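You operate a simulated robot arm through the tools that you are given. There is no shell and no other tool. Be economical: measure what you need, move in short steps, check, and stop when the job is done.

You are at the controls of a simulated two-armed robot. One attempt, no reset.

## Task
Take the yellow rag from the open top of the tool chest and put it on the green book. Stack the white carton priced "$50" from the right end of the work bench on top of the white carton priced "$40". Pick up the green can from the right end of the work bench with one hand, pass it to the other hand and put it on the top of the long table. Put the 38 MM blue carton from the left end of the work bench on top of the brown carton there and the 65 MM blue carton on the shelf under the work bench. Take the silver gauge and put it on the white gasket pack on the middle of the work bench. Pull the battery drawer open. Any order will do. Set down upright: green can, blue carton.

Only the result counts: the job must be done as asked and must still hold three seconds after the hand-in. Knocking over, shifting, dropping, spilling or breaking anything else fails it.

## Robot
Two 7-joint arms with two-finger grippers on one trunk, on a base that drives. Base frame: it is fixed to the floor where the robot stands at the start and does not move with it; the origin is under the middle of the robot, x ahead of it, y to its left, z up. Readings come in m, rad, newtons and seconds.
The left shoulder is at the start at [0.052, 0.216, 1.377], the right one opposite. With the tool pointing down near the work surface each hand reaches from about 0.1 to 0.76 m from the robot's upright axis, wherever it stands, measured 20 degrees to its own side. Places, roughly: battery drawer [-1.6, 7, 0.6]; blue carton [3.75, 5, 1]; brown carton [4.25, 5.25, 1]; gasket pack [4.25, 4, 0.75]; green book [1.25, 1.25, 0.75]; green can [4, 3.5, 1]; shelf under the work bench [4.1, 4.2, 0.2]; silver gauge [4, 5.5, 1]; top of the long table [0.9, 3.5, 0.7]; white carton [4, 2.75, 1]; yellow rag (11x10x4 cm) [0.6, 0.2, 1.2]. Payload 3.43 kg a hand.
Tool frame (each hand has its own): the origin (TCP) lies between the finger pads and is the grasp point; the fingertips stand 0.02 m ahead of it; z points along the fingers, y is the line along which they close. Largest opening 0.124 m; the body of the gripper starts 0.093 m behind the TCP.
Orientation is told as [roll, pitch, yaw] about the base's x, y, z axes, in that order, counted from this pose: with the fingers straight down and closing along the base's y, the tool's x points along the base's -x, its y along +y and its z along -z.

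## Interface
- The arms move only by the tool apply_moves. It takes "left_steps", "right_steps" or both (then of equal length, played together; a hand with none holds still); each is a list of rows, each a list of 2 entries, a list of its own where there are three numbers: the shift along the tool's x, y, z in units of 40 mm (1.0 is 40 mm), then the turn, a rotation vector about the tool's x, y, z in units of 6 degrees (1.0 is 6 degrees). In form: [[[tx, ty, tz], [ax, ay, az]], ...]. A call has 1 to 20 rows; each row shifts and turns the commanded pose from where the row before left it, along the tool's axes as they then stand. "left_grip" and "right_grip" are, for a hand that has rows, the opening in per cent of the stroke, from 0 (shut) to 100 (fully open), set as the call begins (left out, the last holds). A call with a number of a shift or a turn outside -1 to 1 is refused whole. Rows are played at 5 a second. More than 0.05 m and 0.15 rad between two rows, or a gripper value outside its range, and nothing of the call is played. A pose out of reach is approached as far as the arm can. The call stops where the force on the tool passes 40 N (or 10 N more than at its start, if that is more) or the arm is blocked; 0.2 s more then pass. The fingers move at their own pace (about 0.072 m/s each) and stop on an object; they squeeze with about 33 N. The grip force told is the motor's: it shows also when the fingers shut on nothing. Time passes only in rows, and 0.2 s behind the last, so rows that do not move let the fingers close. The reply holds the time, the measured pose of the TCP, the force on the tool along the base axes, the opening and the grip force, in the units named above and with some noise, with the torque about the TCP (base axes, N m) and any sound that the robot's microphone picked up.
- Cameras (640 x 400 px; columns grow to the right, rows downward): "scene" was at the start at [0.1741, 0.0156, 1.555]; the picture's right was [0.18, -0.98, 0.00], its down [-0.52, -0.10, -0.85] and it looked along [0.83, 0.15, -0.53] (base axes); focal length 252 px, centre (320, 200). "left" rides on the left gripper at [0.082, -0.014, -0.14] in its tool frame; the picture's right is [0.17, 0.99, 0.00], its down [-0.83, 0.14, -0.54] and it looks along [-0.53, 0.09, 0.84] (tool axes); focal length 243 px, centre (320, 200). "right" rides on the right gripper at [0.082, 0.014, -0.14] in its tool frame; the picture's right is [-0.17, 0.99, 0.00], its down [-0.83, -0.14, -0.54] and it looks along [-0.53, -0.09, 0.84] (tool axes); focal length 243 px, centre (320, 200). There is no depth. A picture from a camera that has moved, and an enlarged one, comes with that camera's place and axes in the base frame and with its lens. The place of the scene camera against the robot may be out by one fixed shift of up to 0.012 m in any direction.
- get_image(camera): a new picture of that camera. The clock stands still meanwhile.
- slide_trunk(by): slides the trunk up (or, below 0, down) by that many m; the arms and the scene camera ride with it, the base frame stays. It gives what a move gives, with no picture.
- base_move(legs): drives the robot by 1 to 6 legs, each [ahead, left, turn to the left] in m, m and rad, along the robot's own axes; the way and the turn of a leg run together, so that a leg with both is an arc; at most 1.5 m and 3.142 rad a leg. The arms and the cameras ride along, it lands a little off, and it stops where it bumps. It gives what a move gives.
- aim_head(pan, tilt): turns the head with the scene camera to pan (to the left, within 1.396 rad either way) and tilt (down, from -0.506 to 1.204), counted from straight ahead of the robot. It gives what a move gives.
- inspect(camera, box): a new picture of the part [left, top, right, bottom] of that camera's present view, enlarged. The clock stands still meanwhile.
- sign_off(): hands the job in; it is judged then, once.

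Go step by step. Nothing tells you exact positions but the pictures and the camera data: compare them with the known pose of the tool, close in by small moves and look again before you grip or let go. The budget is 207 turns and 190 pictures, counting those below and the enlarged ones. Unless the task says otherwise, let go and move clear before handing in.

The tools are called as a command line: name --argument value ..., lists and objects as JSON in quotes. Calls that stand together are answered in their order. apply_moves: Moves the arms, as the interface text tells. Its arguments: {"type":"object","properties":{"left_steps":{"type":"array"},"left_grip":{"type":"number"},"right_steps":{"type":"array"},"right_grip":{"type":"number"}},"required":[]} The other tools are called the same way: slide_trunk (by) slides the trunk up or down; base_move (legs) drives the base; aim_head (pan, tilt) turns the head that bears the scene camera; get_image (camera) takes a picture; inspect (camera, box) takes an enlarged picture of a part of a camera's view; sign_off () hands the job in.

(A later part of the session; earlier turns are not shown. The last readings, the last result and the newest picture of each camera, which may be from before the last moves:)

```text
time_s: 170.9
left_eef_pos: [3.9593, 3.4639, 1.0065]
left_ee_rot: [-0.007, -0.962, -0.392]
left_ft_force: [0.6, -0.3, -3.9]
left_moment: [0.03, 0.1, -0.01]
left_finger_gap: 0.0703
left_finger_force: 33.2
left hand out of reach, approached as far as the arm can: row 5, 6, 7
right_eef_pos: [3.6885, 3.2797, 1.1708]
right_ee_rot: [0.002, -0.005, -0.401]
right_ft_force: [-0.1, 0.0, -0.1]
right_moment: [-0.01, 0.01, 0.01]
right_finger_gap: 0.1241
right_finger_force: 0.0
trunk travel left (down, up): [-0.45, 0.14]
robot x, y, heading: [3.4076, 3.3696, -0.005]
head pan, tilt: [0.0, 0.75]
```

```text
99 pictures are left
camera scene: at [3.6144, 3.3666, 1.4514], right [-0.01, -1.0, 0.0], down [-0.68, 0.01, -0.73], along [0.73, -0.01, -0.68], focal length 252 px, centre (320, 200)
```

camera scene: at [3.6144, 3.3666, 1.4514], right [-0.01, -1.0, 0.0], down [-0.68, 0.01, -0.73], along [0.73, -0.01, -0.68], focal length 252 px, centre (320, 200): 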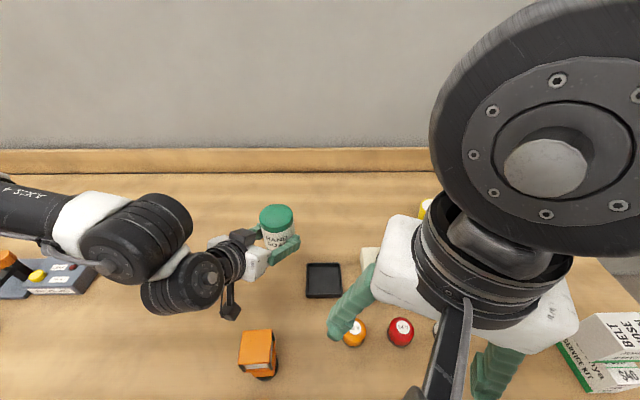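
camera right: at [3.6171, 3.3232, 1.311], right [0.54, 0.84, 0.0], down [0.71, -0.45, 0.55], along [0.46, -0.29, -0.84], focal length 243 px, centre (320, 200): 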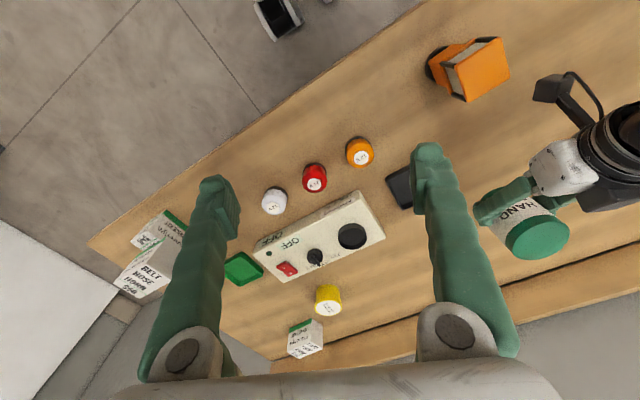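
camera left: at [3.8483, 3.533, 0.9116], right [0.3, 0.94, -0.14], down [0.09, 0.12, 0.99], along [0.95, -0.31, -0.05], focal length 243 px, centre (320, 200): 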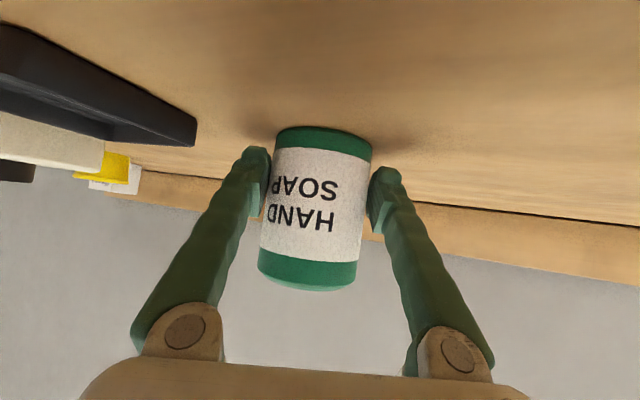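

apply_moves --right_steps '[[[-0.55, 0.86, 0.16], [0, 0, 0]], [[-0.55, 0.86, 0.16], [0, 0, 0]], [[-0.55, 0.86, 0.16], [0, 0, 0]], [[-0.55, 0.86, 0.16], [0, 0, 0]], [[-0.55, 0.86, 0.16], [0, 0, 0]], [[-0.55, 0.86, 0.16], [0, 0, 0]]]'

get_image --camera "right"

get_image --camera "scene"

```text
time_s: 172.3
left_eef_pos: [3.9607, 3.4658, 1.0068]
left_ee_rot: [-0.009, -0.961, -0.392]
left_ft_force: [0.1, 0.6, -3.7]
left_moment: [0.02, 0.08, -0.01]
left_finger_gap: 0.0698
left_finger_force: 33.0
right_eef_pos: [3.8945, 3.4223, 1.132]
right_ee_rot: [0.001, -0.009, -0.399]
right_ft_force: [-0.4, 0.0, 0.3]
right_moment: [-0.04, 0.04, 0.03]
right_finger_gap: 0.1239
right_finger_force: 0.0
trunk travel left (down, up): [-0.45, 0.14]
robot x, y, heading: [3.4054, 3.3665, -0.007]
head pan, tilt: [0.0, 0.75]
```

```text
98 pictures are left
camera right: at [3.8221, 3.4664, 1.2721], right [0.54, 0.84, 0.0], down [0.71, -0.45, 0.55], along [0.46, -0.29, -0.84], focal length 243 px, centre (320, 200)
```

right: 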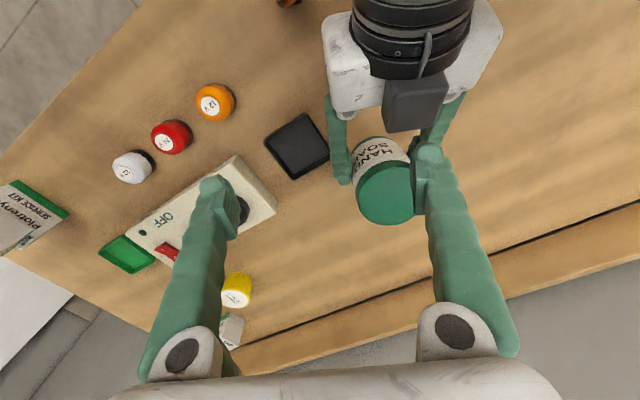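

```text
97 pictures are left
camera scene: at [3.6154, 3.3684, 1.4512], right [-0.01, -1.0, 0.0], down [-0.68, 0.01, -0.73], along [0.73, -0.01, -0.68], focal length 252 px, centre (320, 200)
```

scene: 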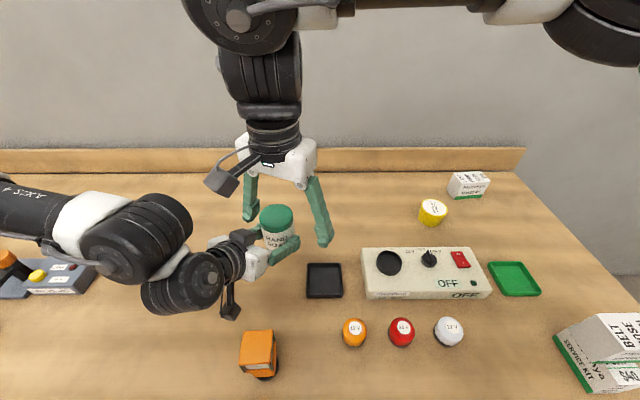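

inspect --camera "right" --box '[310, 100, 470, 240]'

inspect --camera "scene" --box '[190, 120, 360, 300]'

```text
2.86 times, centred on (390, 170) of right
camera zoom: at [3.8221, 3.4664, 1.2721], right [0.54, 0.84, 0.0], down [0.71, -0.45, 0.55], along [0.46, -0.29, -0.84], focal length 693 px, centre (120, 286)
```

zoom: 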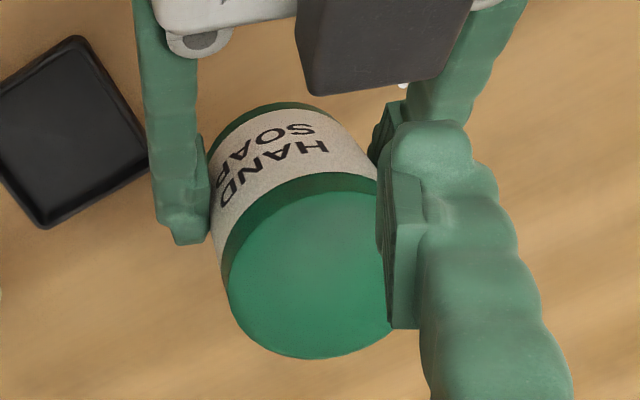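

```text
2.22 times, centred on (275, 210) of scene
camera zoom: at [3.6154, 3.3684, 1.4512], right [-0.01, -1.0, 0.0], down [-0.68, 0.01, -0.73], along [0.73, -0.01, -0.68], focal length 559 px, centre (420, 178)
```

zoom: 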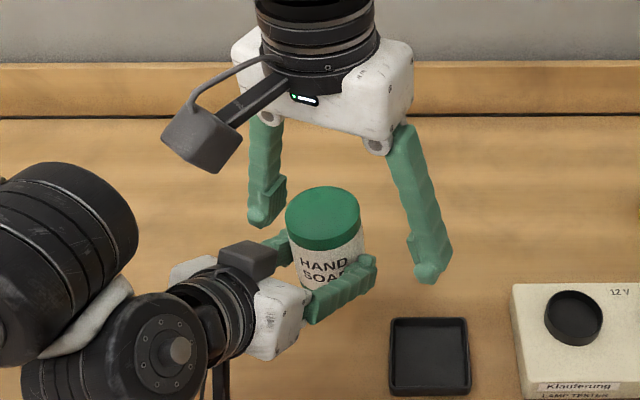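

apply_moves --right_steps '[[[-0.69, 0.8, 0], [0, 0, 0]], [[-0.69, 0.8, 0], [0, 0, 0]]]'

get_image --camera "right"

inspect --camera "scene" --box '[190, 120, 360, 300]'

```text
time_s: 173.2
left_eef_pos: [3.9593, 3.4633, 1.0074]
left_ee_rot: [-0.007, -0.96, -0.394]
left_ft_force: [-0.6, -0.6, -4.8]
left_moment: [0.01, 0.09, 0.02]
left_finger_gap: 0.0701
left_finger_force: 33.0
right_eef_pos: [3.9977, 3.4365, 1.1821]
right_ee_rot: [0.127, 0.061, -0.477]
right_ft_force: [-1.0, -0.1, 0.9]
right_moment: [-0.01, 0.0, 0.02]
right_finger_gap: 0.1239
right_finger_force: 0.0
trunk travel left (down, up): [-0.45, 0.14]
robot x, y, heading: [3.4044, 3.3718, -0.009]
head pan, tilt: [0.0, 0.75]
stopped in row 2 (right hand): the arm was blocked; the commanded pose is now the measured one
```

```text
94 pictures are left
camera right: at [3.9287, 3.4651, 1.327], right [0.6, 0.79, 0.12], down [0.67, -0.58, 0.46], along [0.43, -0.2, -0.88], focal length 243 px, centre (320, 200)
```

right: 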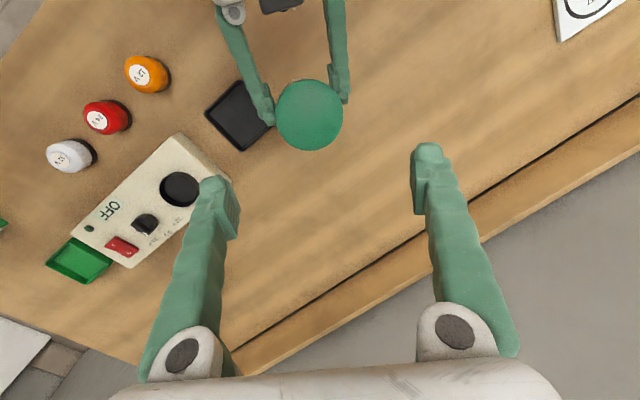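

```text
2.22 times, centred on (275, 210) of scene
camera zoom: at [3.6139, 3.3656, 1.4515], right [-0.01, -1.0, 0.0], down [-0.68, 0.01, -0.73], along [0.73, -0.01, -0.68], focal length 559 px, centre (420, 178)
```

zoom: 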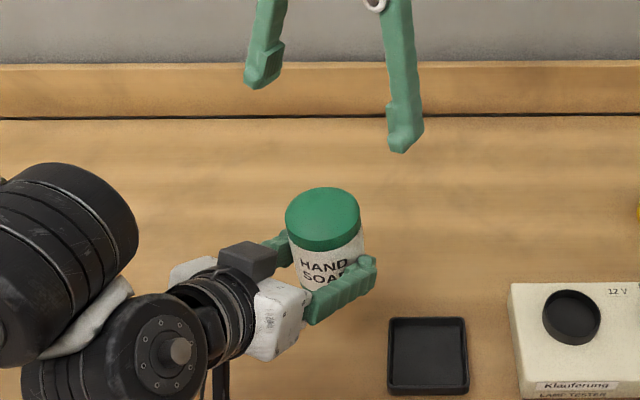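

apply_moves --right_steps '[[[0, 0, 0], [0.61, -0.32, 0]], [[0, 0, 0], [0.61, -0.32, 0]], [[0, 0, 0.3], [0, 0, 0]]]'

get_image --camera "right"

```text
time_s: 173.7
left_eef_pos: [3.9589, 3.4623, 1.0062]
left_ee_rot: [-0.005, -0.96, -0.397]
left_ft_force: [0.4, 0.1, -3.9]
left_moment: [0.03, 0.1, 0.0]
left_finger_gap: 0.0701
left_finger_force: 33.2
right_eef_pos: [4.0322, 3.3949, 1.2478]
right_ee_rot: [0.194, 0.112, -0.578]
right_ft_force: [-0.2, 0.6, -0.2]
right_moment: [0.02, -0.02, -0.03]
right_finger_gap: 0.1238
right_finger_force: 0.1
trunk travel left (down, up): [-0.45, 0.14]
robot x, y, heading: [3.4051, 3.3696, -0.013]
head pan, tilt: [0.0, 0.75]
stopped in row 2 (right hand): the arm was blocked; the commanded pose is now the measured one
```

```text
92 pictures are left
camera right: at [3.9689, 3.4181, 1.3958], right [0.68, 0.71, 0.17], down [0.61, -0.68, 0.41], along [0.4, -0.18, -0.9], focal length 243 px, centre (320, 200)
```

right: 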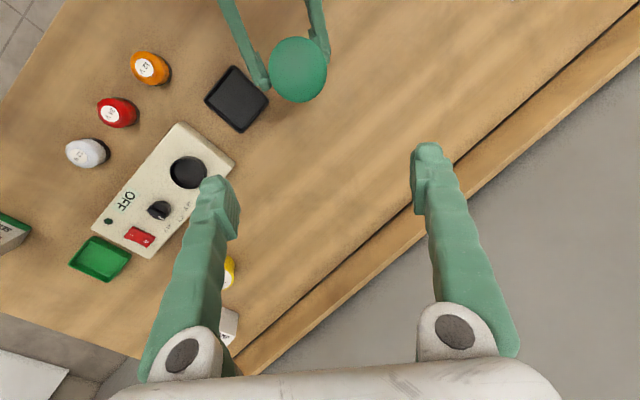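

The right arm is in an awkward configuration. I'll draw it back to its own side.

apply_moves --right_steps '[[[0.6, -0.6, 0], [0, 0, 0]], [[0.6, -0.6, 0], [0, 0, 0]], [[0.6, -0.6, 0], [0, 0, 0]], [[0.6, -0.6, 0], [0, 0, 0]]]'

get_image --camera "scene"

```text
time_s: 174.7
left_eef_pos: [3.9594, 3.4622, 1.0076]
left_ee_rot: [-0.006, -0.962, -0.397]
left_ft_force: [-0.5, -1.0, -4.3]
left_moment: [0.01, 0.07, 0.05]
left_finger_gap: 0.0699
left_finger_force: 33.0
right_eef_pos: [3.8987, 3.3675, 1.2391]
right_ee_rot: [0.189, 0.106, -0.574]
right_ft_force: [0.5, 0.3, -0.7]
right_moment: [-0.03, -0.02, -0.03]
right_finger_gap: 0.1242
right_finger_force: 0.1
trunk travel left (down, up): [-0.45, 0.14]
robot x, y, heading: [3.406, 3.3694, -0.004]
head pan, tilt: [0.0, 0.75]
```

```text
91 pictures are left
camera scene: at [3.6137, 3.3653, 1.4515], right [-0.01, -1.0, 0.0], down [-0.68, 0.01, -0.73], along [0.73, -0.01, -0.68], focal length 252 px, centre (320, 200)
```

scene: 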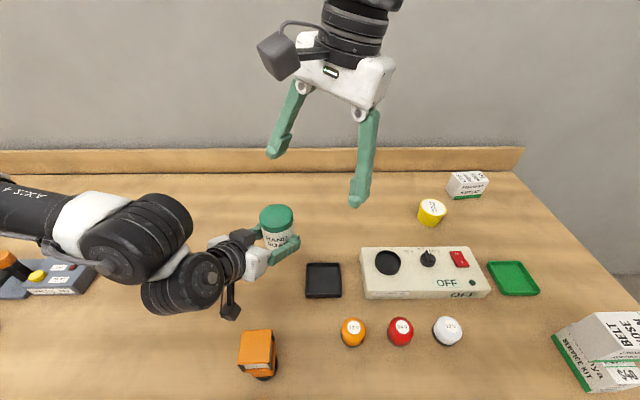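

apply_moves --right_steps '[[[0, 0, 0], [0.59, -0.36, -0.4]], [[0, 0, 0], [0.59, -0.36, -0.4]], [[0, 0, 0], [0.59, -0.36, -0.4]]]'

```text
time_s: 175.5
left_eef_pos: [3.9598, 3.4641, 1.0065]
left_ee_rot: [-0.007, -0.962, -0.392]
left_ft_force: [0.3, 0.1, -3.5]
left_moment: [0.02, 0.06, -0.03]
left_finger_gap: 0.0701
left_finger_force: 32.3
right_eef_pos: [3.8995, 3.3724, 1.238]
right_ee_rot: [0.006, -0.018, -0.459]
right_ft_force: [-0.2, 0.5, 0.5]
right_moment: [-0.02, 0.01, -0.01]
right_finger_gap: 0.1239
right_finger_force: 0.1
trunk travel left (down, up): [-0.45, 0.14]
robot x, y, heading: [3.4057, 3.3725, -0.007]
head pan, tilt: [0.0, 0.75]
```

apply_moves --right_steps '[[[-0.13, 0.68, 0.3], [0, 0, 0]], [[-0.13, 0.68, 0.5], [0, 0, 0]], [[-0.13, 0.68, 0.6], [0, 0, 0]], [[-0.13, 0.68, 0.6], [0, 0, 0]]]'

get_image --camera "right"

inspect --camera "scene" --box '[190, 120, 360, 300]'

```text
time_s: 176.6
left_eef_pos: [3.9601, 3.4635, 1.007]
left_ee_rot: [-0.009, -0.96, -0.396]
left_ft_force: [0.0, -0.4, -3.1]
left_moment: [0.02, 0.05, -0.03]
left_finger_gap: 0.07
left_finger_force: 32.4
right_eef_pos: [3.9658, 3.4798, 1.2355]
right_ee_rot: [0.204, 0.122, -0.456]
right_ft_force: [0.3, -0.2, 0.8]
right_moment: [-0.02, -0.01, 0.01]
right_finger_gap: 0.1237
right_finger_force: 0.2
trunk travel left (down, up): [-0.45, 0.14]
robot x, y, heading: [3.4061, 3.368, -0.015]
head pan, tilt: [0.0, 0.75]
stopped in row 4 (right hand): the arm was blocked; the commanded pose is now the measured one
```

```text
90 pictures are left
camera right: at [3.9005, 3.4943, 1.3841], right [0.59, 0.79, 0.18], down [0.69, -0.61, 0.39], along [0.42, -0.11, -0.9], focal length 243 px, centre (320, 200)
```

right: 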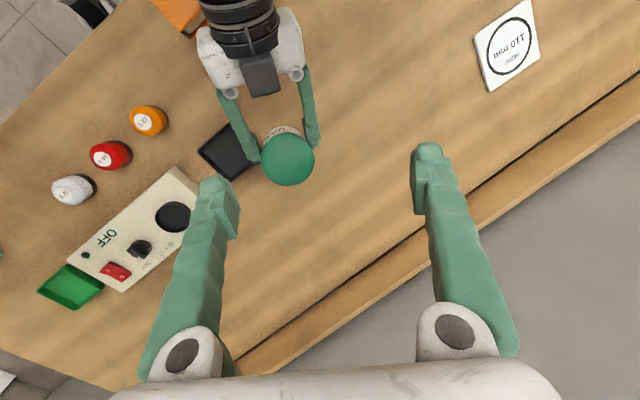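

```text
2.22 times, centred on (275, 210) of scene
camera zoom: at [3.6153, 3.3668, 1.4513], right [-0.01, -1.0, 0.0], down [-0.68, 0.01, -0.73], along [0.73, -0.01, -0.68], focal length 559 px, centre (420, 178)
```

zoom: 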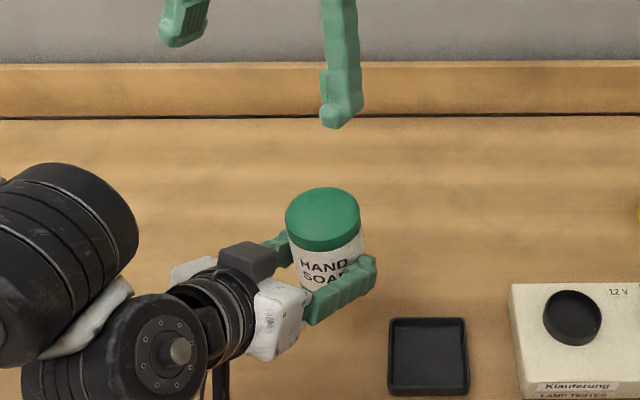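

The right arm is blocked this far out. I'll bring the can closer: turn the left hand further inward and pull back, while the right hand retreats.

apply_moves --left_steps '[[[0, 0, 0], [0.78, 0, 0.55]], [[0, 0, 0], [0.78, 0, 0.55]], [[0, 0, 0], [0.78, 0, 0.55]], [[0.2, -0.62, -0.29], [0, 0, 0]], [[0.2, -0.62, -0.29], [0, 0, 0]], [[0.2, -0.62, -0.29], [0, 0, 0]], [[0.2, -0.62, -0.29], [0, 0, 0]]]' --right_steps '[[[0.5, -0.5, 0], [0, 0, 0]], [[0.5, -0.5, 0], [0, 0, 0]], [[0.5, -0.5, 0], [0, 0, 0]], [[0.5, -0.5, 0], [0, 0, 0]], [[0.5, -0.5, 0], [0, 0, 0]], [[0.5, -0.3, 0], [0, 0, 0]], [[0.5, -0.3, 0], [0, 0, 0]]]'

get_image --camera "scene"

get_image --camera "right"

```text
time_s: 178.2
left_eef_pos: [3.8618, 3.4176, 1.0025]
left_ee_rot: [-0.005, -0.962, -0.697]
left_ft_force: [0.0, 0.3, -4.6]
left_moment: [0.09, 0.08, -0.01]
left_finger_gap: 0.07
left_finger_force: 32.4
left hand out of reach, approached as far as the arm can: row 7
right_eef_pos: [3.7819, 3.4329, 1.2243]
right_ee_rot: [0.197, 0.119, -0.451]
right_ft_force: [0.5, 0.3, 0.6]
right_moment: [0.03, 0.03, 0.0]
right_finger_gap: 0.1239
right_finger_force: 0.0
trunk travel left (down, up): [-0.45, 0.14]
robot x, y, heading: [3.4083, 3.3683, -0.009]
head pan, tilt: [0.0, 0.75]
```

```text
88 pictures are left
camera scene: at [3.6144, 3.366, 1.4514], right [-0.01, -1.0, 0.0], down [-0.68, 0.01, -0.73], along [0.73, -0.01, -0.68], focal length 252 px, centre (320, 200)
```

scene: 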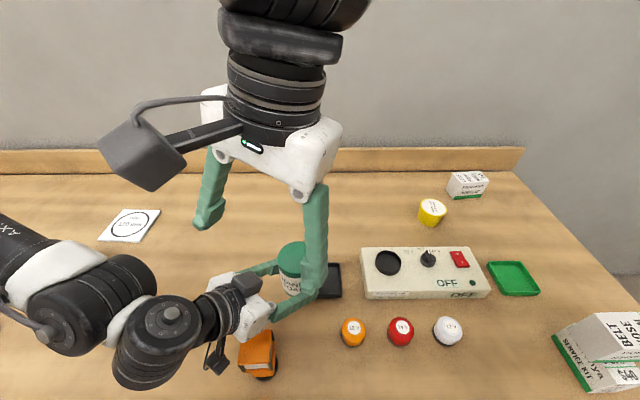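

```text
87 pictures are left
camera right: at [3.7158, 3.448, 1.3734], right [0.59, 0.79, 0.17], down [0.69, -0.6, 0.4], along [0.42, -0.12, -0.9], focal length 243 px, centre (320, 200)
```

right: 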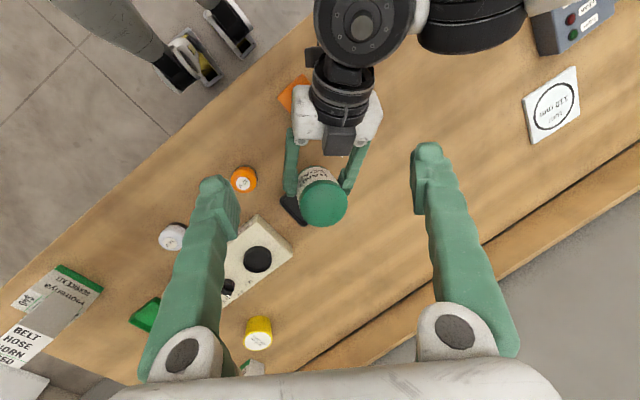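

apply_moves --right_steps '[[[0, 0, 0], [0.6, -0.38, 0]], [[0, 0, 0], [0.6, -0.38, 0]], [[0, 0, 0], [0.6, -0.38, 0]], [[-0.72, 0.15, 0], [0, 0, 0]], [[-0.72, 0.15, 0], [0, 0, 0]], [[-0.72, 0.15, 0], [0, 0, 0]], [[0, 0, 0.7], [0, 0, 0]], [[0, 0, 0.7], [0, 0, 0]]]'

get_image --camera "right"

get_image --camera "scene"

```text
time_s: 180.0
left_eef_pos: [3.8633, 3.4182, 1.002]
left_ee_rot: [-0.005, -0.964, -0.697]
left_ft_force: [0.6, 0.1, -3.7]
left_moment: [0.06, 0.08, -0.01]
left_finger_gap: 0.0698
left_finger_force: 33.2
right_eef_pos: [3.8702, 3.41, 1.1709]
right_ee_rot: [0.009, -0.002, -0.465]
right_ft_force: [-0.4, -0.8, -0.2]
right_moment: [-0.01, 0.0, -0.01]
right_finger_gap: 0.1238
right_finger_force: 0.1
trunk travel left (down, up): [-0.45, 0.14]
robot x, y, heading: [3.4064, 3.3711, -0.011]
head pan, tilt: [0.0, 0.75]
```

```text
86 pictures are left
camera right: at [3.8011, 3.4566, 1.3106], right [0.59, 0.81, 0.01], down [0.68, -0.5, 0.54], along [0.44, -0.31, -0.84], focal length 243 px, centre (320, 200)
```

right: 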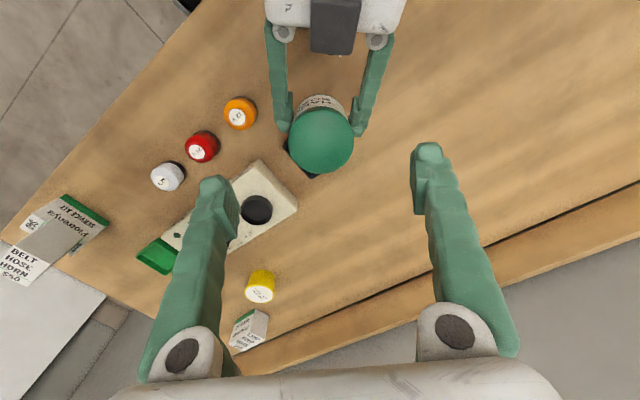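

```text
85 pictures are left
camera scene: at [3.6154, 3.3664, 1.4512], right [-0.01, -1.0, 0.0], down [-0.68, 0.01, -0.73], along [0.73, -0.01, -0.68], focal length 252 px, centre (320, 200)
```

scene: 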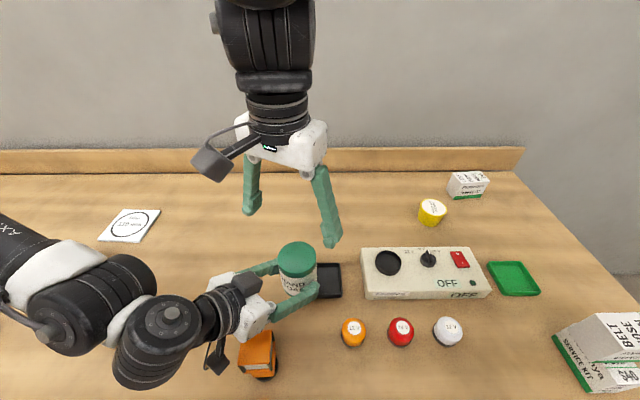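

The right hand is centred over the can. I'll descend to just above its top.

apply_moves --right_steps '[[[-0.1, 0, 0.7], [0, 0, 0]], [[0, 0, 0.7], [0, 0, 0]], [[0, 0, 0.7], [0, 0, 0]]]'

get_image --camera "right"

inspect --camera "scene" --box '[190, 180, 370, 340]'

```text
time_s: 180.8
left_eef_pos: [3.8624, 3.4182, 1.0019]
left_ee_rot: [-0.006, -0.964, -0.696]
left_ft_force: [0.4, 0.1, -4.4]
left_moment: [0.04, 0.05, 0.0]
left_finger_gap: 0.0702
left_finger_force: 33.1
right_eef_pos: [3.8753, 3.4096, 1.0857]
right_ee_rot: [0.006, -0.002, -0.464]
right_ft_force: [0.0, 0.1, 0.9]
right_moment: [-0.02, 0.05, -0.01]
right_finger_gap: 0.124
right_finger_force: 0.1
trunk travel left (down, up): [-0.45, 0.14]
robot x, y, heading: [3.4059, 3.3708, -0.017]
head pan, tilt: [0.0, 0.75]
```

```text
84 pictures are left
camera right: at [3.8057, 3.456, 1.2258], right [0.59, 0.81, 0.01], down [0.68, -0.5, 0.54], along [0.44, -0.31, -0.84], focal length 243 px, centre (320, 200)
```

right: 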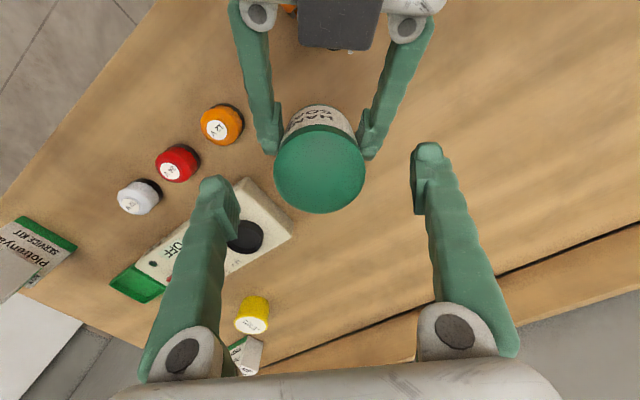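

```text
2.50 times, centred on (280, 260) of scene
camera zoom: at [3.6151, 3.3664, 1.4513], right [-0.01, -1.0, 0.0], down [-0.68, 0.01, -0.73], along [0.73, -0.01, -0.68], focal length 629 px, centre (420, 50)
```

zoom: 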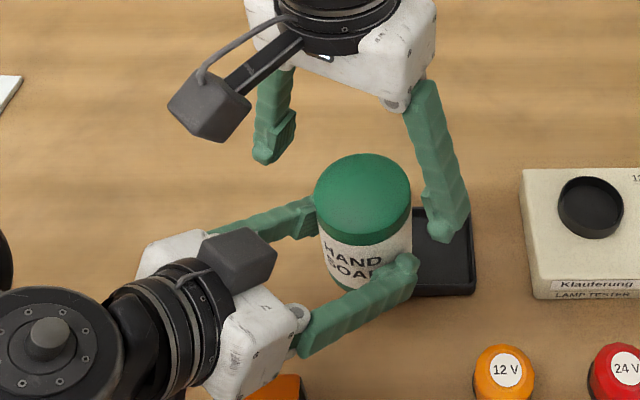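

apply_moves --right_steps '[[[0, 0, 0.4], [0, 0, 0]], [[0, 0, 0.35], [0, 0, 0]]]'

inspect --camera "scene" --box '[190, 180, 370, 340]'

get_image --camera "right"

```text
time_s: 181.4
left_eef_pos: [3.8631, 3.4197, 1.0028]
left_ee_rot: [-0.005, -0.961, -0.698]
left_ft_force: [-0.8, 0.7, -3.7]
left_moment: [0.06, 0.07, -0.02]
left_finger_gap: 0.07
left_finger_force: 32.9
right_eef_pos: [3.874, 3.4108, 1.0562]
right_ee_rot: [0.006, -0.001, -0.464]
right_ft_force: [0.3, -0.6, 0.2]
right_moment: [-0.02, 0.02, 0.0]
right_finger_gap: 0.1239
right_finger_force: 0.1
trunk travel left (down, up): [-0.45, 0.14]
robot x, y, heading: [3.4064, 3.3703, -0.015]
head pan, tilt: [0.0, 0.75]
```

```text
2.50 times, centred on (280, 260) of scene
camera zoom: at [3.6152, 3.3664, 1.4513], right [-0.01, -1.0, 0.0], down [-0.68, 0.01, -0.73], along [0.73, -0.01, -0.68], focal length 629 px, centre (420, 50)
```

zoom: 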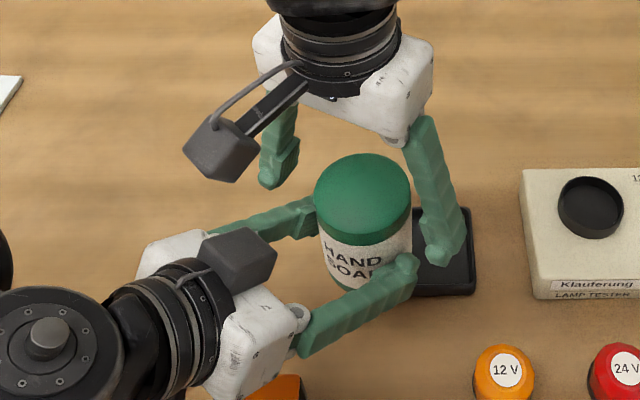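

```text
81 pictures are left
camera right: at [3.8052, 3.457, 1.1952], right [0.59, 0.81, 0.01], down [0.68, -0.5, 0.54], along [0.44, -0.31, -0.84], focal length 243 px, centre (320, 200)
```

right: 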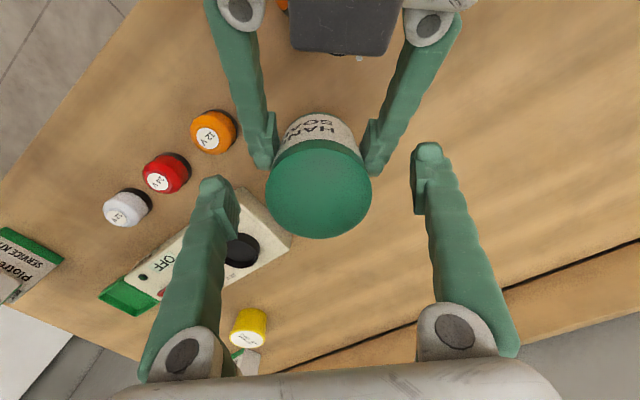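

apply_moves --right_steps '[[[-0.14, 0, 0.1], [0, 0, 0]]]'

apply_moves --right_steps '[[[0, 0, 0], [0, 0, 0]], [[0, 0, 0], [0, 0, 0]], [[0, 0, 0], [0, 0, 0]], [[0, 0, 0], [0, 0, 0]]]' --right_grip 0

get_image --camera "right"

inspect --camera "scene" --box '[190, 180, 370, 340]'

```text
time_s: 181.8
left_eef_pos: [3.8632, 3.4176, 1.0028]
left_ee_rot: [-0.005, -0.964, -0.696]
left_ft_force: [0.8, -0.4, -3.9]
left_moment: [0.04, 0.05, -0.02]
left_finger_gap: 0.0702
left_finger_force: 32.5
right_eef_pos: [3.8794, 3.407, 1.0502]
right_ee_rot: [0.006, -0.001, -0.466]
right_ft_force: [0.3, -0.5, -0.3]
right_moment: [0.02, 0.01, 0.0]
right_finger_gap: 0.1241
right_finger_force: 0.0
trunk travel left (down, up): [-0.45, 0.14]
robot x, y, heading: [3.405, 3.3661, -0.008]
head pan, tilt: [0.0, 0.75]
```

```text
time_s: 182.8
left_eef_pos: [3.8631, 3.4198, 1.0014]
left_ee_rot: [-0.004, -0.964, -0.698]
left_ft_force: [2.0, 5.7, -3.7]
left_moment: [-0.07, 0.09, -0.04]
left_finger_gap: 0.0704
left_finger_force: 33.4
right_eef_pos: [3.8793, 3.4072, 1.0501]
right_ee_rot: [0.005, 0.001, -0.464]
right_ft_force: [-1.8, -7.3, -0.1]
right_moment: [-0.21, 0.06, 0.13]
right_finger_gap: 0.0697
right_finger_force: 32.6
trunk travel left (down, up): [-0.45, 0.14]
robot x, y, heading: [3.4067, 3.3667, -0.011]
head pan, tilt: [0.0, 0.75]
```

```text
80 pictures are left
camera right: at [3.8097, 3.4538, 1.191], right [0.59, 0.81, 0.01], down [0.68, -0.5, 0.54], along [0.44, -0.31, -0.84], focal length 243 px, centre (320, 200)
```

right: 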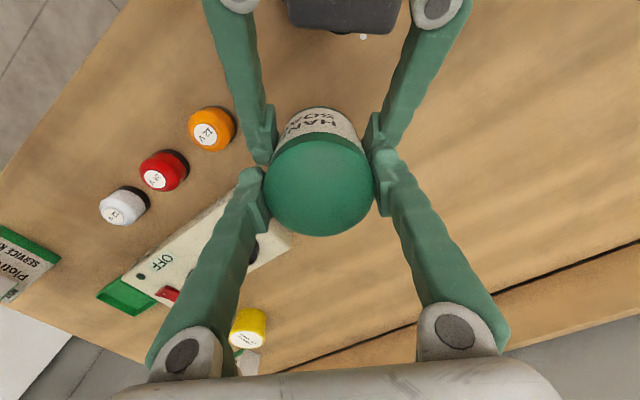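

```text
2.50 times, centred on (280, 260) of scene
camera zoom: at [3.6147, 3.3664, 1.4514], right [-0.01, -1.0, 0.0], down [-0.68, 0.01, -0.73], along [0.73, -0.01, -0.68], focal length 629 px, centre (420, 50)
```

zoom: 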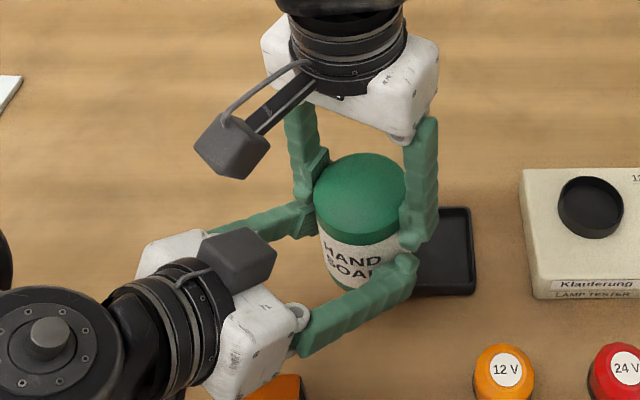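

Both hands hold the can. I'll open the left hand and withdraw it along its fingers.

apply_moves --left_steps '[[[0, 0, 0], [0, 0, 0]], [[0, 0, 0], [0, 0, 0]], [[0, 0, 0], [0, 0, 0]], [[0, 0, -0.6], [0, 0, 0]], [[0, 0, -0.6], [0, 0, 0]], [[0, 0, -0.6], [0, 0, 0]]]' --left_grip 100

get_image --camera "scene"

get_image --camera "right"

```text
time_s: 184.2
left_eef_pos: [3.8676, 3.4248, 1.0033]
left_ee_rot: [-0.006, -0.963, -0.699]
left_ft_force: [0.4, 0.3, 0.0]
left_moment: [0.02, -0.04, 0.02]
left_finger_gap: 0.1238
left_finger_force: 0.0
left hand out of reach, approached as far as the arm can: row 4, 5, 6
right_eef_pos: [3.879, 3.4072, 1.0503]
right_ee_rot: [0.007, -0.002, -0.464]
right_ft_force: [-1.0, 0.2, 0.1]
right_moment: [0.01, 0.01, 0.03]
right_finger_gap: 0.0698
right_finger_force: 33.0
trunk travel left (down, up): [-0.45, 0.14]
robot x, y, heading: [3.405, 3.3678, -0.014]
head pan, tilt: [0.0, 0.75]
```

```text
78 pictures are left
camera scene: at [3.6147, 3.3663, 1.4514], right [-0.01, -1.0, 0.0], down [-0.68, 0.01, -0.73], along [0.73, -0.01, -0.68], focal length 252 px, centre (320, 200)
```

scene: 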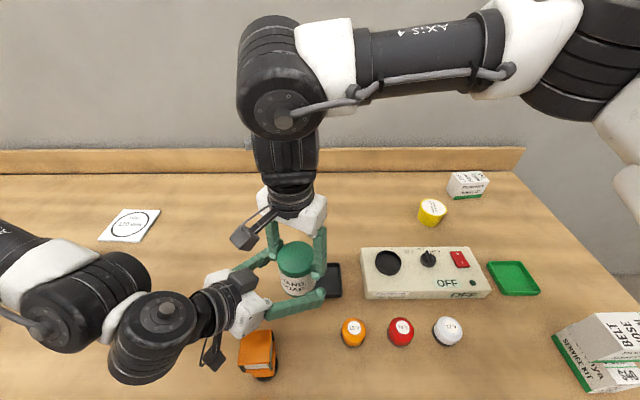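

```text
77 pictures are left
camera right: at [3.8098, 3.4541, 1.1913], right [0.59, 0.81, 0.01], down [0.68, -0.5, 0.54], along [0.44, -0.31, -0.84], focal length 243 px, centre (320, 200)
```

right: 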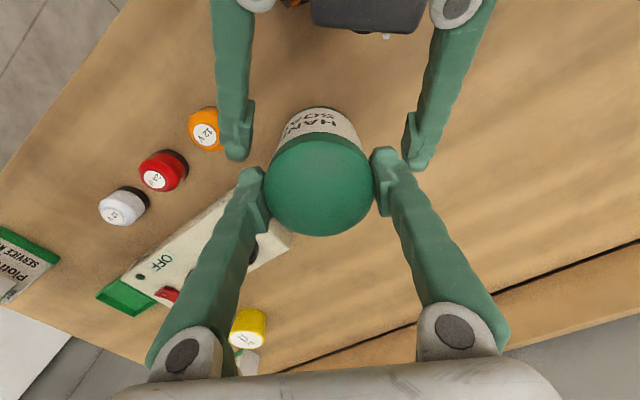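

apply_moves --right_steps '[[[-0.1, 0, -0.8], [0, 0, 0]], [[-0.1, 0, -0.8], [0, 0, 0]], [[0, -0.2, -0.8], [0, 0, 0]], [[0, -0.5, -0.5], [0, 0, 0]]]'

get_image --camera "scene"

```text
time_s: 185.2
left_eef_pos: [3.866, 3.4248, 1.0044]
left_ee_rot: [-0.004, -0.963, -0.698]
left_ft_force: [0.1, -1.1, 0.6]
left_moment: [0.0, 0.0, 0.02]
left_finger_gap: 0.1241
left_finger_force: 0.0
right_eef_pos: [3.8712, 3.3769, 1.1661]
right_ee_rot: [0.01, 0.0, -0.463]
right_ft_force: [-0.2, -0.5, -4.0]
right_moment: [-0.01, 0.01, 0.0]
right_finger_gap: 0.07
right_finger_force: 32.9
trunk travel left (down, up): [-0.45, 0.14]
robot x, y, heading: [3.4079, 3.368, -0.012]
head pan, tilt: [0.0, 0.75]
```

```text
76 pictures are left
camera scene: at [3.6139, 3.3648, 1.4515], right [-0.01, -1.0, 0.0], down [-0.68, 0.01, -0.73], along [0.73, -0.01, -0.68], focal length 252 px, centre (320, 200)
```

scene: 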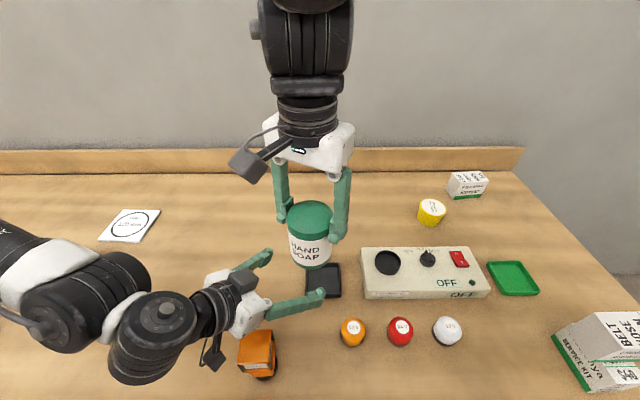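

The handover worked: the right hand alone holds the can. I'll bring the left hand out and back to a neutral pose.

apply_moves --left_steps '[[[0, 0.42, -0.84], [0, 0, 0]], [[0, 0.42, -0.84], [0, 0, 0]], [[0, 0.42, -0.84], [0, 0, 0]], [[0, 0.42, -0.84], [0, 0, 0]], [[0, 0.42, -0.84], [0, 0, 0]], [[0, 0, 0], [0, 0.92, 0]], [[0, 0, 0], [0, 0.92, 0]], [[0, 0, 0], [0, 0.92, 0]], [[0, 0, 0], [0, 0.92, 0]], [[0, 0, 0], [0, 0.92, 0]], [[0, 0, 0], [0, 0.92, 0]], [[0, 0, 0], [0, 0.92, 0]], [[0, 0, 0], [0, 0.92, 0]], [[0, 0, 0], [0, 0.92, 0]], [[0, 0, 0], [0, 0.92, 0]], [[0, 0, 0], [0, 0, -1]], [[0, 0, 0], [0, 0, -1]], [[0, 0, 0], [0, 0, -1]], [[0, 0, 0], [0, 0, -1]], [[0, 0, 0], [0, 0, -1]]]'

base_move --legs '[[-0.9, 0, 0]]'

```text
time_s: 189.4
left_eef_pos: [3.9154, 3.579, 1.06]
left_ee_rot: [-0.004, 0.001, -0.174]
left_ft_force: [0.3, 0.8, -0.8]
left_moment: [-0.02, 0.0, 0.0]
left_finger_gap: 0.1239
left_finger_force: 0.0
left hand out of reach, approached as far as the arm can: row 1, 2, 3, 4, 5, 15
right_eef_pos: [3.8735, 3.3792, 1.1665]
right_ee_rot: [0.008, 0.0, -0.465]
right_ft_force: [0.3, 0.2, -3.3]
right_moment: [-0.04, 0.0, -0.01]
right_finger_gap: 0.0702
right_finger_force: 33.2
trunk travel left (down, up): [-0.45, 0.14]
robot x, y, heading: [3.4063, 3.3697, -0.011]
head pan, tilt: [0.0, 0.75]
```

```text
time_s: 195.1
left_eef_pos: [3.05, 3.5873, 1.0598]
left_ee_rot: [-0.003, -0.001, -0.203]
left_ft_force: [0.7, -0.5, -0.1]
left_moment: [0.01, 0.0, -0.02]
left_finger_gap: 0.1239
left_finger_force: 0.0
right_eef_pos: [3.0042, 3.3881, 1.165]
right_ee_rot: [0.007, -0.001, -0.488]
right_ft_force: [-0.9, -0.1, -3.4]
right_moment: [-0.01, 0.04, 0.01]
right_finger_gap: 0.0699
right_finger_force: 32.9
trunk travel left (down, up): [-0.45, 0.14]
robot x, y, heading: [2.5359, 3.3909, -0.04]
head pan, tilt: [0.0, 0.75]
```

base_move --legs '[[0, 0, 1.6], [0, 0, 1.58]]'

aim_head --pan 0.0 --tilt 0.5

get_image --camera "scene"

```text
time_s: 206.0
left_eef_pos: [2.0272, 3.1835, 1.0599]
left_ee_rot: [-0.004, -0.001, 2.957]
left_ft_force: [0.5, 0.3, -0.2]
left_moment: [0.01, 0.01, 0.03]
left_finger_gap: 0.1241
left_finger_force: 0.1
right_eef_pos: [2.0703, 3.3853, 1.1649]
right_ee_rot: [0.008, -0.001, 2.67]
right_ft_force: [0.5, 0.0, -4.4]
right_moment: [0.0, -0.03, 0.02]
right_finger_gap: 0.07
right_finger_force: 33.4
trunk travel left (down, up): [-0.45, 0.14]
robot x, y, heading: [2.5383, 3.3896, 3.121]
head pan, tilt: [0.0, 0.75]
```

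```text
time_s: 206.8
left_eef_pos: [2.0265, 3.1845, 1.0608]
left_ee_rot: [-0.003, 0.0, 2.957]
left_ft_force: [0.5, 0.2, 1.0]
left_moment: [0.02, -0.04, 0.0]
left_finger_gap: 0.124
left_finger_force: 0.0
right_eef_pos: [2.0708, 3.3849, 1.1659]
right_ee_rot: [0.008, -0.001, 2.669]
right_ft_force: [0.3, 0.0, -4.4]
right_moment: [0.01, 0.03, 0.02]
right_finger_gap: 0.0698
right_finger_force: 32.6
trunk travel left (down, up): [-0.45, 0.14]
robot x, y, heading: [2.5382, 3.3899, 3.117]
head pan, tilt: [0.0, 0.499]
```

```text
75 pictures are left
camera scene: at [2.3359, 3.3937, 1.4733], right [0.02, 1.0, 0.0], down [0.48, -0.01, -0.88], along [-0.88, 0.02, -0.48], focal length 252 px, centre (320, 200)
```

scene: 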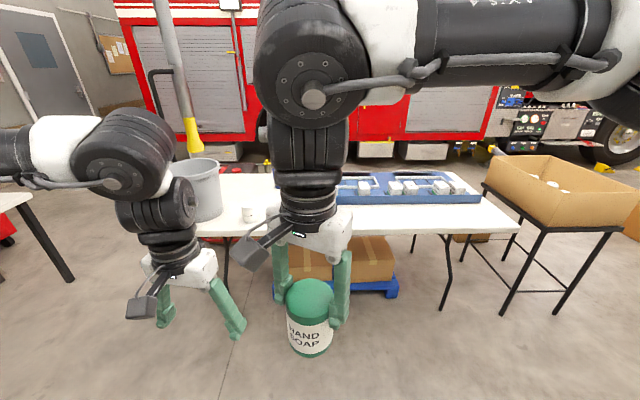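

The long table's near edge is at x≈1.3, with a free strip in front of the blue tray. I'll drive up and look down.

base_move --legs '[[0.88, 0, 0.02]]'

aim_head --pan 0.0 --tilt 0.8

get_image --camera "scene"

get_image --camera "right"

```text
time_s: 212.5
left_eef_pos: [1.1506, 3.1858, 1.0605]
left_ee_rot: [-0.003, 0.002, 2.972]
left_ft_force: [-0.8, -0.3, -0.8]
left_moment: [0.0, -0.04, 0.01]
left_finger_gap: 0.1239
left_finger_force: 0.0
right_eef_pos: [1.192, 3.3868, 1.1657]
right_ee_rot: [0.006, 0.0, 2.685]
right_ft_force: [0.0, 0.7, -4.2]
right_moment: [0.0, 0.02, 0.01]
right_finger_gap: 0.0697
right_finger_force: 32.7
trunk travel left (down, up): [-0.45, 0.14]
robot x, y, heading: [1.6559, 3.4036, 3.139]
head pan, tilt: [0.0, 0.499]
```

```text
time_s: 213.3
left_eef_pos: [1.1503, 3.1854, 1.0607]
left_ee_rot: [-0.003, -0.001, 2.972]
left_ft_force: [-0.1, 0.2, -0.2]
left_moment: [-0.03, -0.02, -0.02]
left_finger_gap: 0.1242
left_finger_force: 0.0
right_eef_pos: [1.1904, 3.3876, 1.1656]
right_ee_rot: [0.008, 0.0, 2.686]
right_ft_force: [-0.1, -0.2, -3.2]
right_moment: [0.0, -0.01, -0.03]
right_finger_gap: 0.0697
right_finger_force: 33.4
trunk travel left (down, up): [-0.45, 0.14]
robot x, y, heading: [1.6546, 3.4014, 3.139]
head pan, tilt: [0.0, 0.799]
```

```text
74 pictures are left
camera scene: at [1.4656, 3.4006, 1.4474], right [0.0, 1.0, 0.0], down [0.72, 0.0, -0.7], along [-0.7, 0.0, -0.72], focal length 252 px, centre (320, 200)
```

scene: 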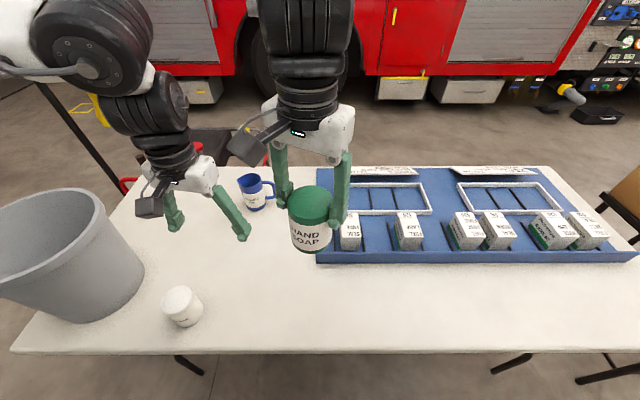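

```text
73 pictures are left
camera right: at [1.2571, 3.3394, 1.3058], right [-0.58, -0.81, 0.01], down [-0.68, 0.49, 0.54], along [-0.44, 0.31, -0.84], focal length 243 px, centre (320, 200)
```

right: 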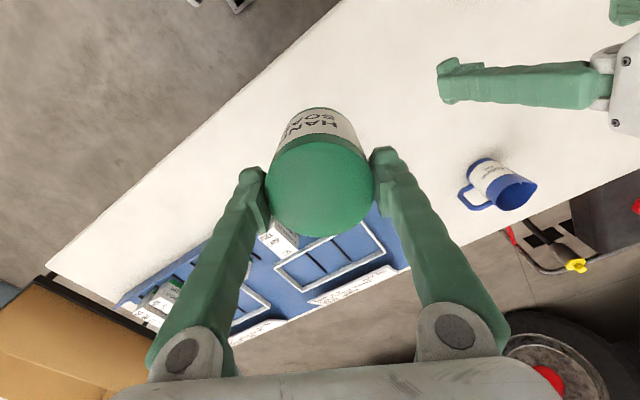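

The free strip is directly below the can. I'll lower the right hand.

apply_moves --right_steps '[[[0, 0, 0.95], [0, 0, 0]], [[0, 0, 0.95], [0, 0, 0]], [[0, 0, 0.95], [0, 0, 0]], [[0, 0, 0.95], [0, 0, 0]], [[0, 0, 0.95], [0, 0, 0]], [[0, 0, 0.95], [0, 0, 0]], [[0, 0, 0.95], [0, 0, 0]]]'

get_image --camera "scene"

```text
time_s: 214.9
left_eef_pos: [1.1492, 3.1855, 1.0607]
left_ee_rot: [-0.003, 0.001, 2.974]
left_ft_force: [0.1, -0.5, -0.3]
left_moment: [-0.05, 0.01, -0.02]
left_finger_gap: 0.1241
left_finger_force: 0.1
right_eef_pos: [1.1898, 3.3871, 0.8963]
right_ee_rot: [0.009, 0.0, 2.686]
right_ft_force: [-0.1, -0.2, -3.8]
right_moment: [0.0, -0.03, -0.01]
right_finger_gap: 0.07
right_finger_force: 32.6
trunk travel left (down, up): [-0.45, 0.14]
robot x, y, heading: [1.6561, 3.3998, 3.135]
head pan, tilt: [0.0, 0.799]
```

```text
72 pictures are left
camera scene: at [1.4651, 3.4007, 1.4472], right [0.0, 1.0, 0.0], down [0.72, 0.0, -0.7], along [-0.7, 0.0, -0.72], focal length 252 px, centre (320, 200)
```

scene: 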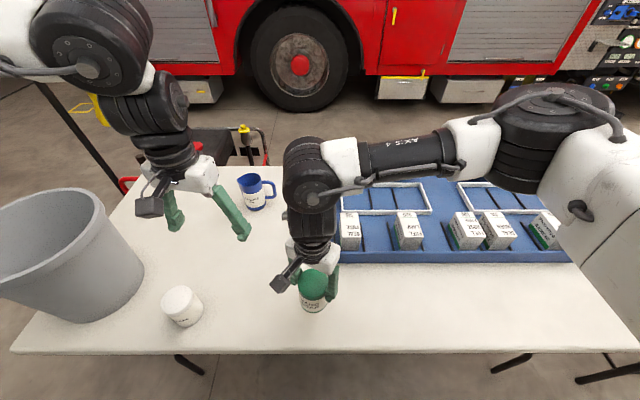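

apply_moves --right_steps '[[[0, 0, 0.6], [0, 0, 0]], [[0, 0, 0.4], [0, 0, 0]], [[0, 0, 0.1], [0, 0, 0]], [[0, 0, 0.1], [0, 0, 0]], [[0, 0, 0.1], [0, 0, 0]], [[0, 0, 0.1], [0, 0, 0]]]'

inspect --camera "scene" --box '[240, 220, 400, 360]'

```text
time_s: 216.3
left_eef_pos: [1.1504, 3.1867, 1.0603]
left_ee_rot: [-0.003, -0.001, 2.971]
left_ft_force: [0.1, -0.8, -0.5]
left_moment: [-0.02, 0.02, -0.03]
left_finger_gap: 0.1242
left_finger_force: 0.1
right_eef_pos: [1.1895, 3.3872, 0.8442]
right_ee_rot: [0.006, 0.0, 2.688]
right_ft_force: [0.3, -0.4, -4.3]
right_moment: [0.0, 0.04, 0.0]
right_finger_gap: 0.0701
right_finger_force: 32.5
trunk travel left (down, up): [-0.45, 0.14]
robot x, y, heading: [1.6587, 3.4014, 3.138]
head pan, tilt: [0.0, 0.799]
```

```text
2.86 times, centred on (320, 290) of scene
camera zoom: at [1.4659, 3.4007, 1.4474], right [0.0, 1.0, 0.0], down [0.72, 0.0, -0.7], along [-0.7, 0.0, -0.72], focal length 719 px, centre (320, -57)
```

zoom: 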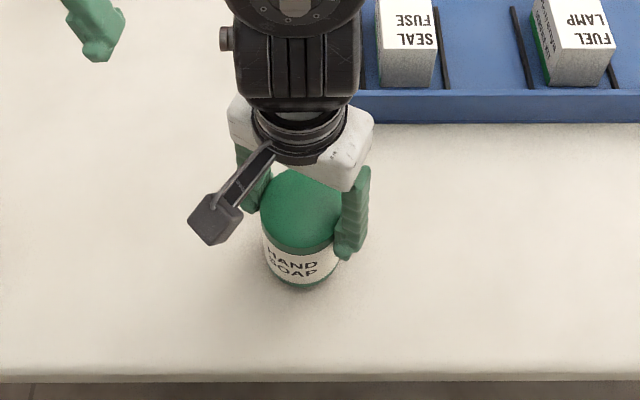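

apply_moves --right_steps '[[[0, 0, 0.08], [0, 0, 0]], [[0, 0, 0.08], [0, 0, 0]], [[0, 0, 0.08], [0, 0, 0]], [[0, 0, 0.08], [0, 0, 0]], [[0, 0, 0.08], [0, 0, 0]], [[0, 0, 0.08], [0, 0, 0]], [[0, 0, 0.08], [0, 0, 0]], [[0, 0, 0.08], [0, 0, 0]]]'

```text
time_s: 218.1
left_eef_pos: [1.152, 3.1852, 1.0612]
left_ee_rot: [-0.004, -0.002, 2.972]
left_ft_force: [0.9, -1.0, 0.0]
left_moment: [0.01, 0.03, -0.03]
left_finger_gap: 0.124
left_finger_force: 0.0
right_eef_pos: [1.19, 3.3854, 0.8194]
right_ee_rot: [0.01, -0.001, 2.687]
right_ft_force: [-4.4, -3.6, 23.4]
right_moment: [0.12, -0.07, 0.02]
right_finger_gap: 0.0701
right_finger_force: 33.3
trunk travel left (down, up): [-0.45, 0.14]
robot x, y, heading: [1.657, 3.4001, 3.136]
head pan, tilt: [0.0, 0.799]
```

Contact with the table. I'll ease the pressure, release and lift away.

apply_moves --right_steps '[[[0, 0, -0.05], [0, 0, 0]]]'

apply_moves --right_steps '[[[0, 0, 0], [0, 0, 0]], [[0, 0, 0], [0, 0, 0]], [[0, 0, 0], [0, 0, 0]], [[0, 0, -0.6], [0, 0, 0]], [[0, 0, -1], [0, 0, 0]], [[0, 0, -1], [0, 0, 0]], [[0, 0, -1], [0, 0, 0]], [[0, 0, -1], [0, 0, 0]], [[0, 0, -1], [0, 0, 0]]]' --right_grip 100

get_image --camera "scene"

```text
time_s: 218.5
left_eef_pos: [1.1507, 3.1857, 1.0603]
left_ee_rot: [-0.005, 0.0, 2.972]
left_ft_force: [0.5, 0.6, 0.3]
left_moment: [-0.02, -0.01, 0.04]
left_finger_gap: 0.1239
left_finger_force: 0.1
right_eef_pos: [1.1897, 3.3864, 0.8189]
right_ee_rot: [0.008, 0.001, 2.686]
right_ft_force: [-1.8, -3.6, 6.9]
right_moment: [-0.21, 0.57, 0.11]
right_finger_gap: 0.0699
right_finger_force: 33.2
trunk travel left (down, up): [-0.45, 0.14]
robot x, y, heading: [1.6584, 3.3984, 3.14]
head pan, tilt: [0.0, 0.799]
```

```text
time_s: 220.5
left_eef_pos: [1.1507, 3.1866, 1.0613]
left_ee_rot: [-0.004, -0.001, 2.971]
left_ft_force: [-0.3, -0.9, 0.6]
left_moment: [0.03, 0.0, 0.04]
left_finger_gap: 0.1241
left_finger_force: 0.1
right_eef_pos: [1.1903, 3.3848, 1.0457]
right_ee_rot: [0.008, 0.0, 2.685]
right_ft_force: [0.4, -0.2, -0.1]
right_moment: [0.0, 0.05, 0.0]
right_finger_gap: 0.1235
right_finger_force: 0.1
trunk travel left (down, up): [-0.45, 0.14]
robot x, y, heading: [1.6586, 3.4029, 3.133]
head pan, tilt: [0.0, 0.799]
```

```text
70 pictures are left
camera scene: at [1.4672, 3.4003, 1.4476], right [0.0, 1.0, 0.0], down [0.72, 0.0, -0.7], along [-0.7, 0.0, -0.72], focal length 252 px, centre (320, 200)
```

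scene: 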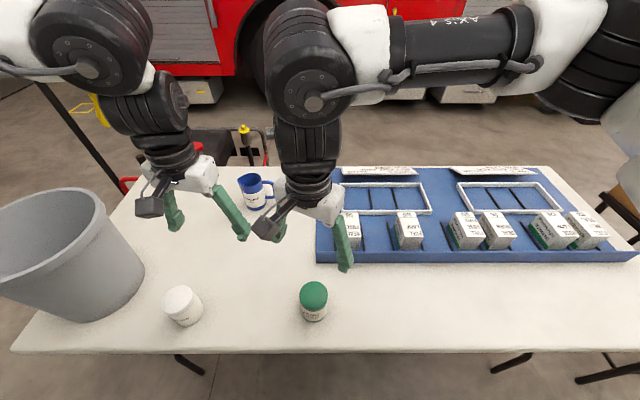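

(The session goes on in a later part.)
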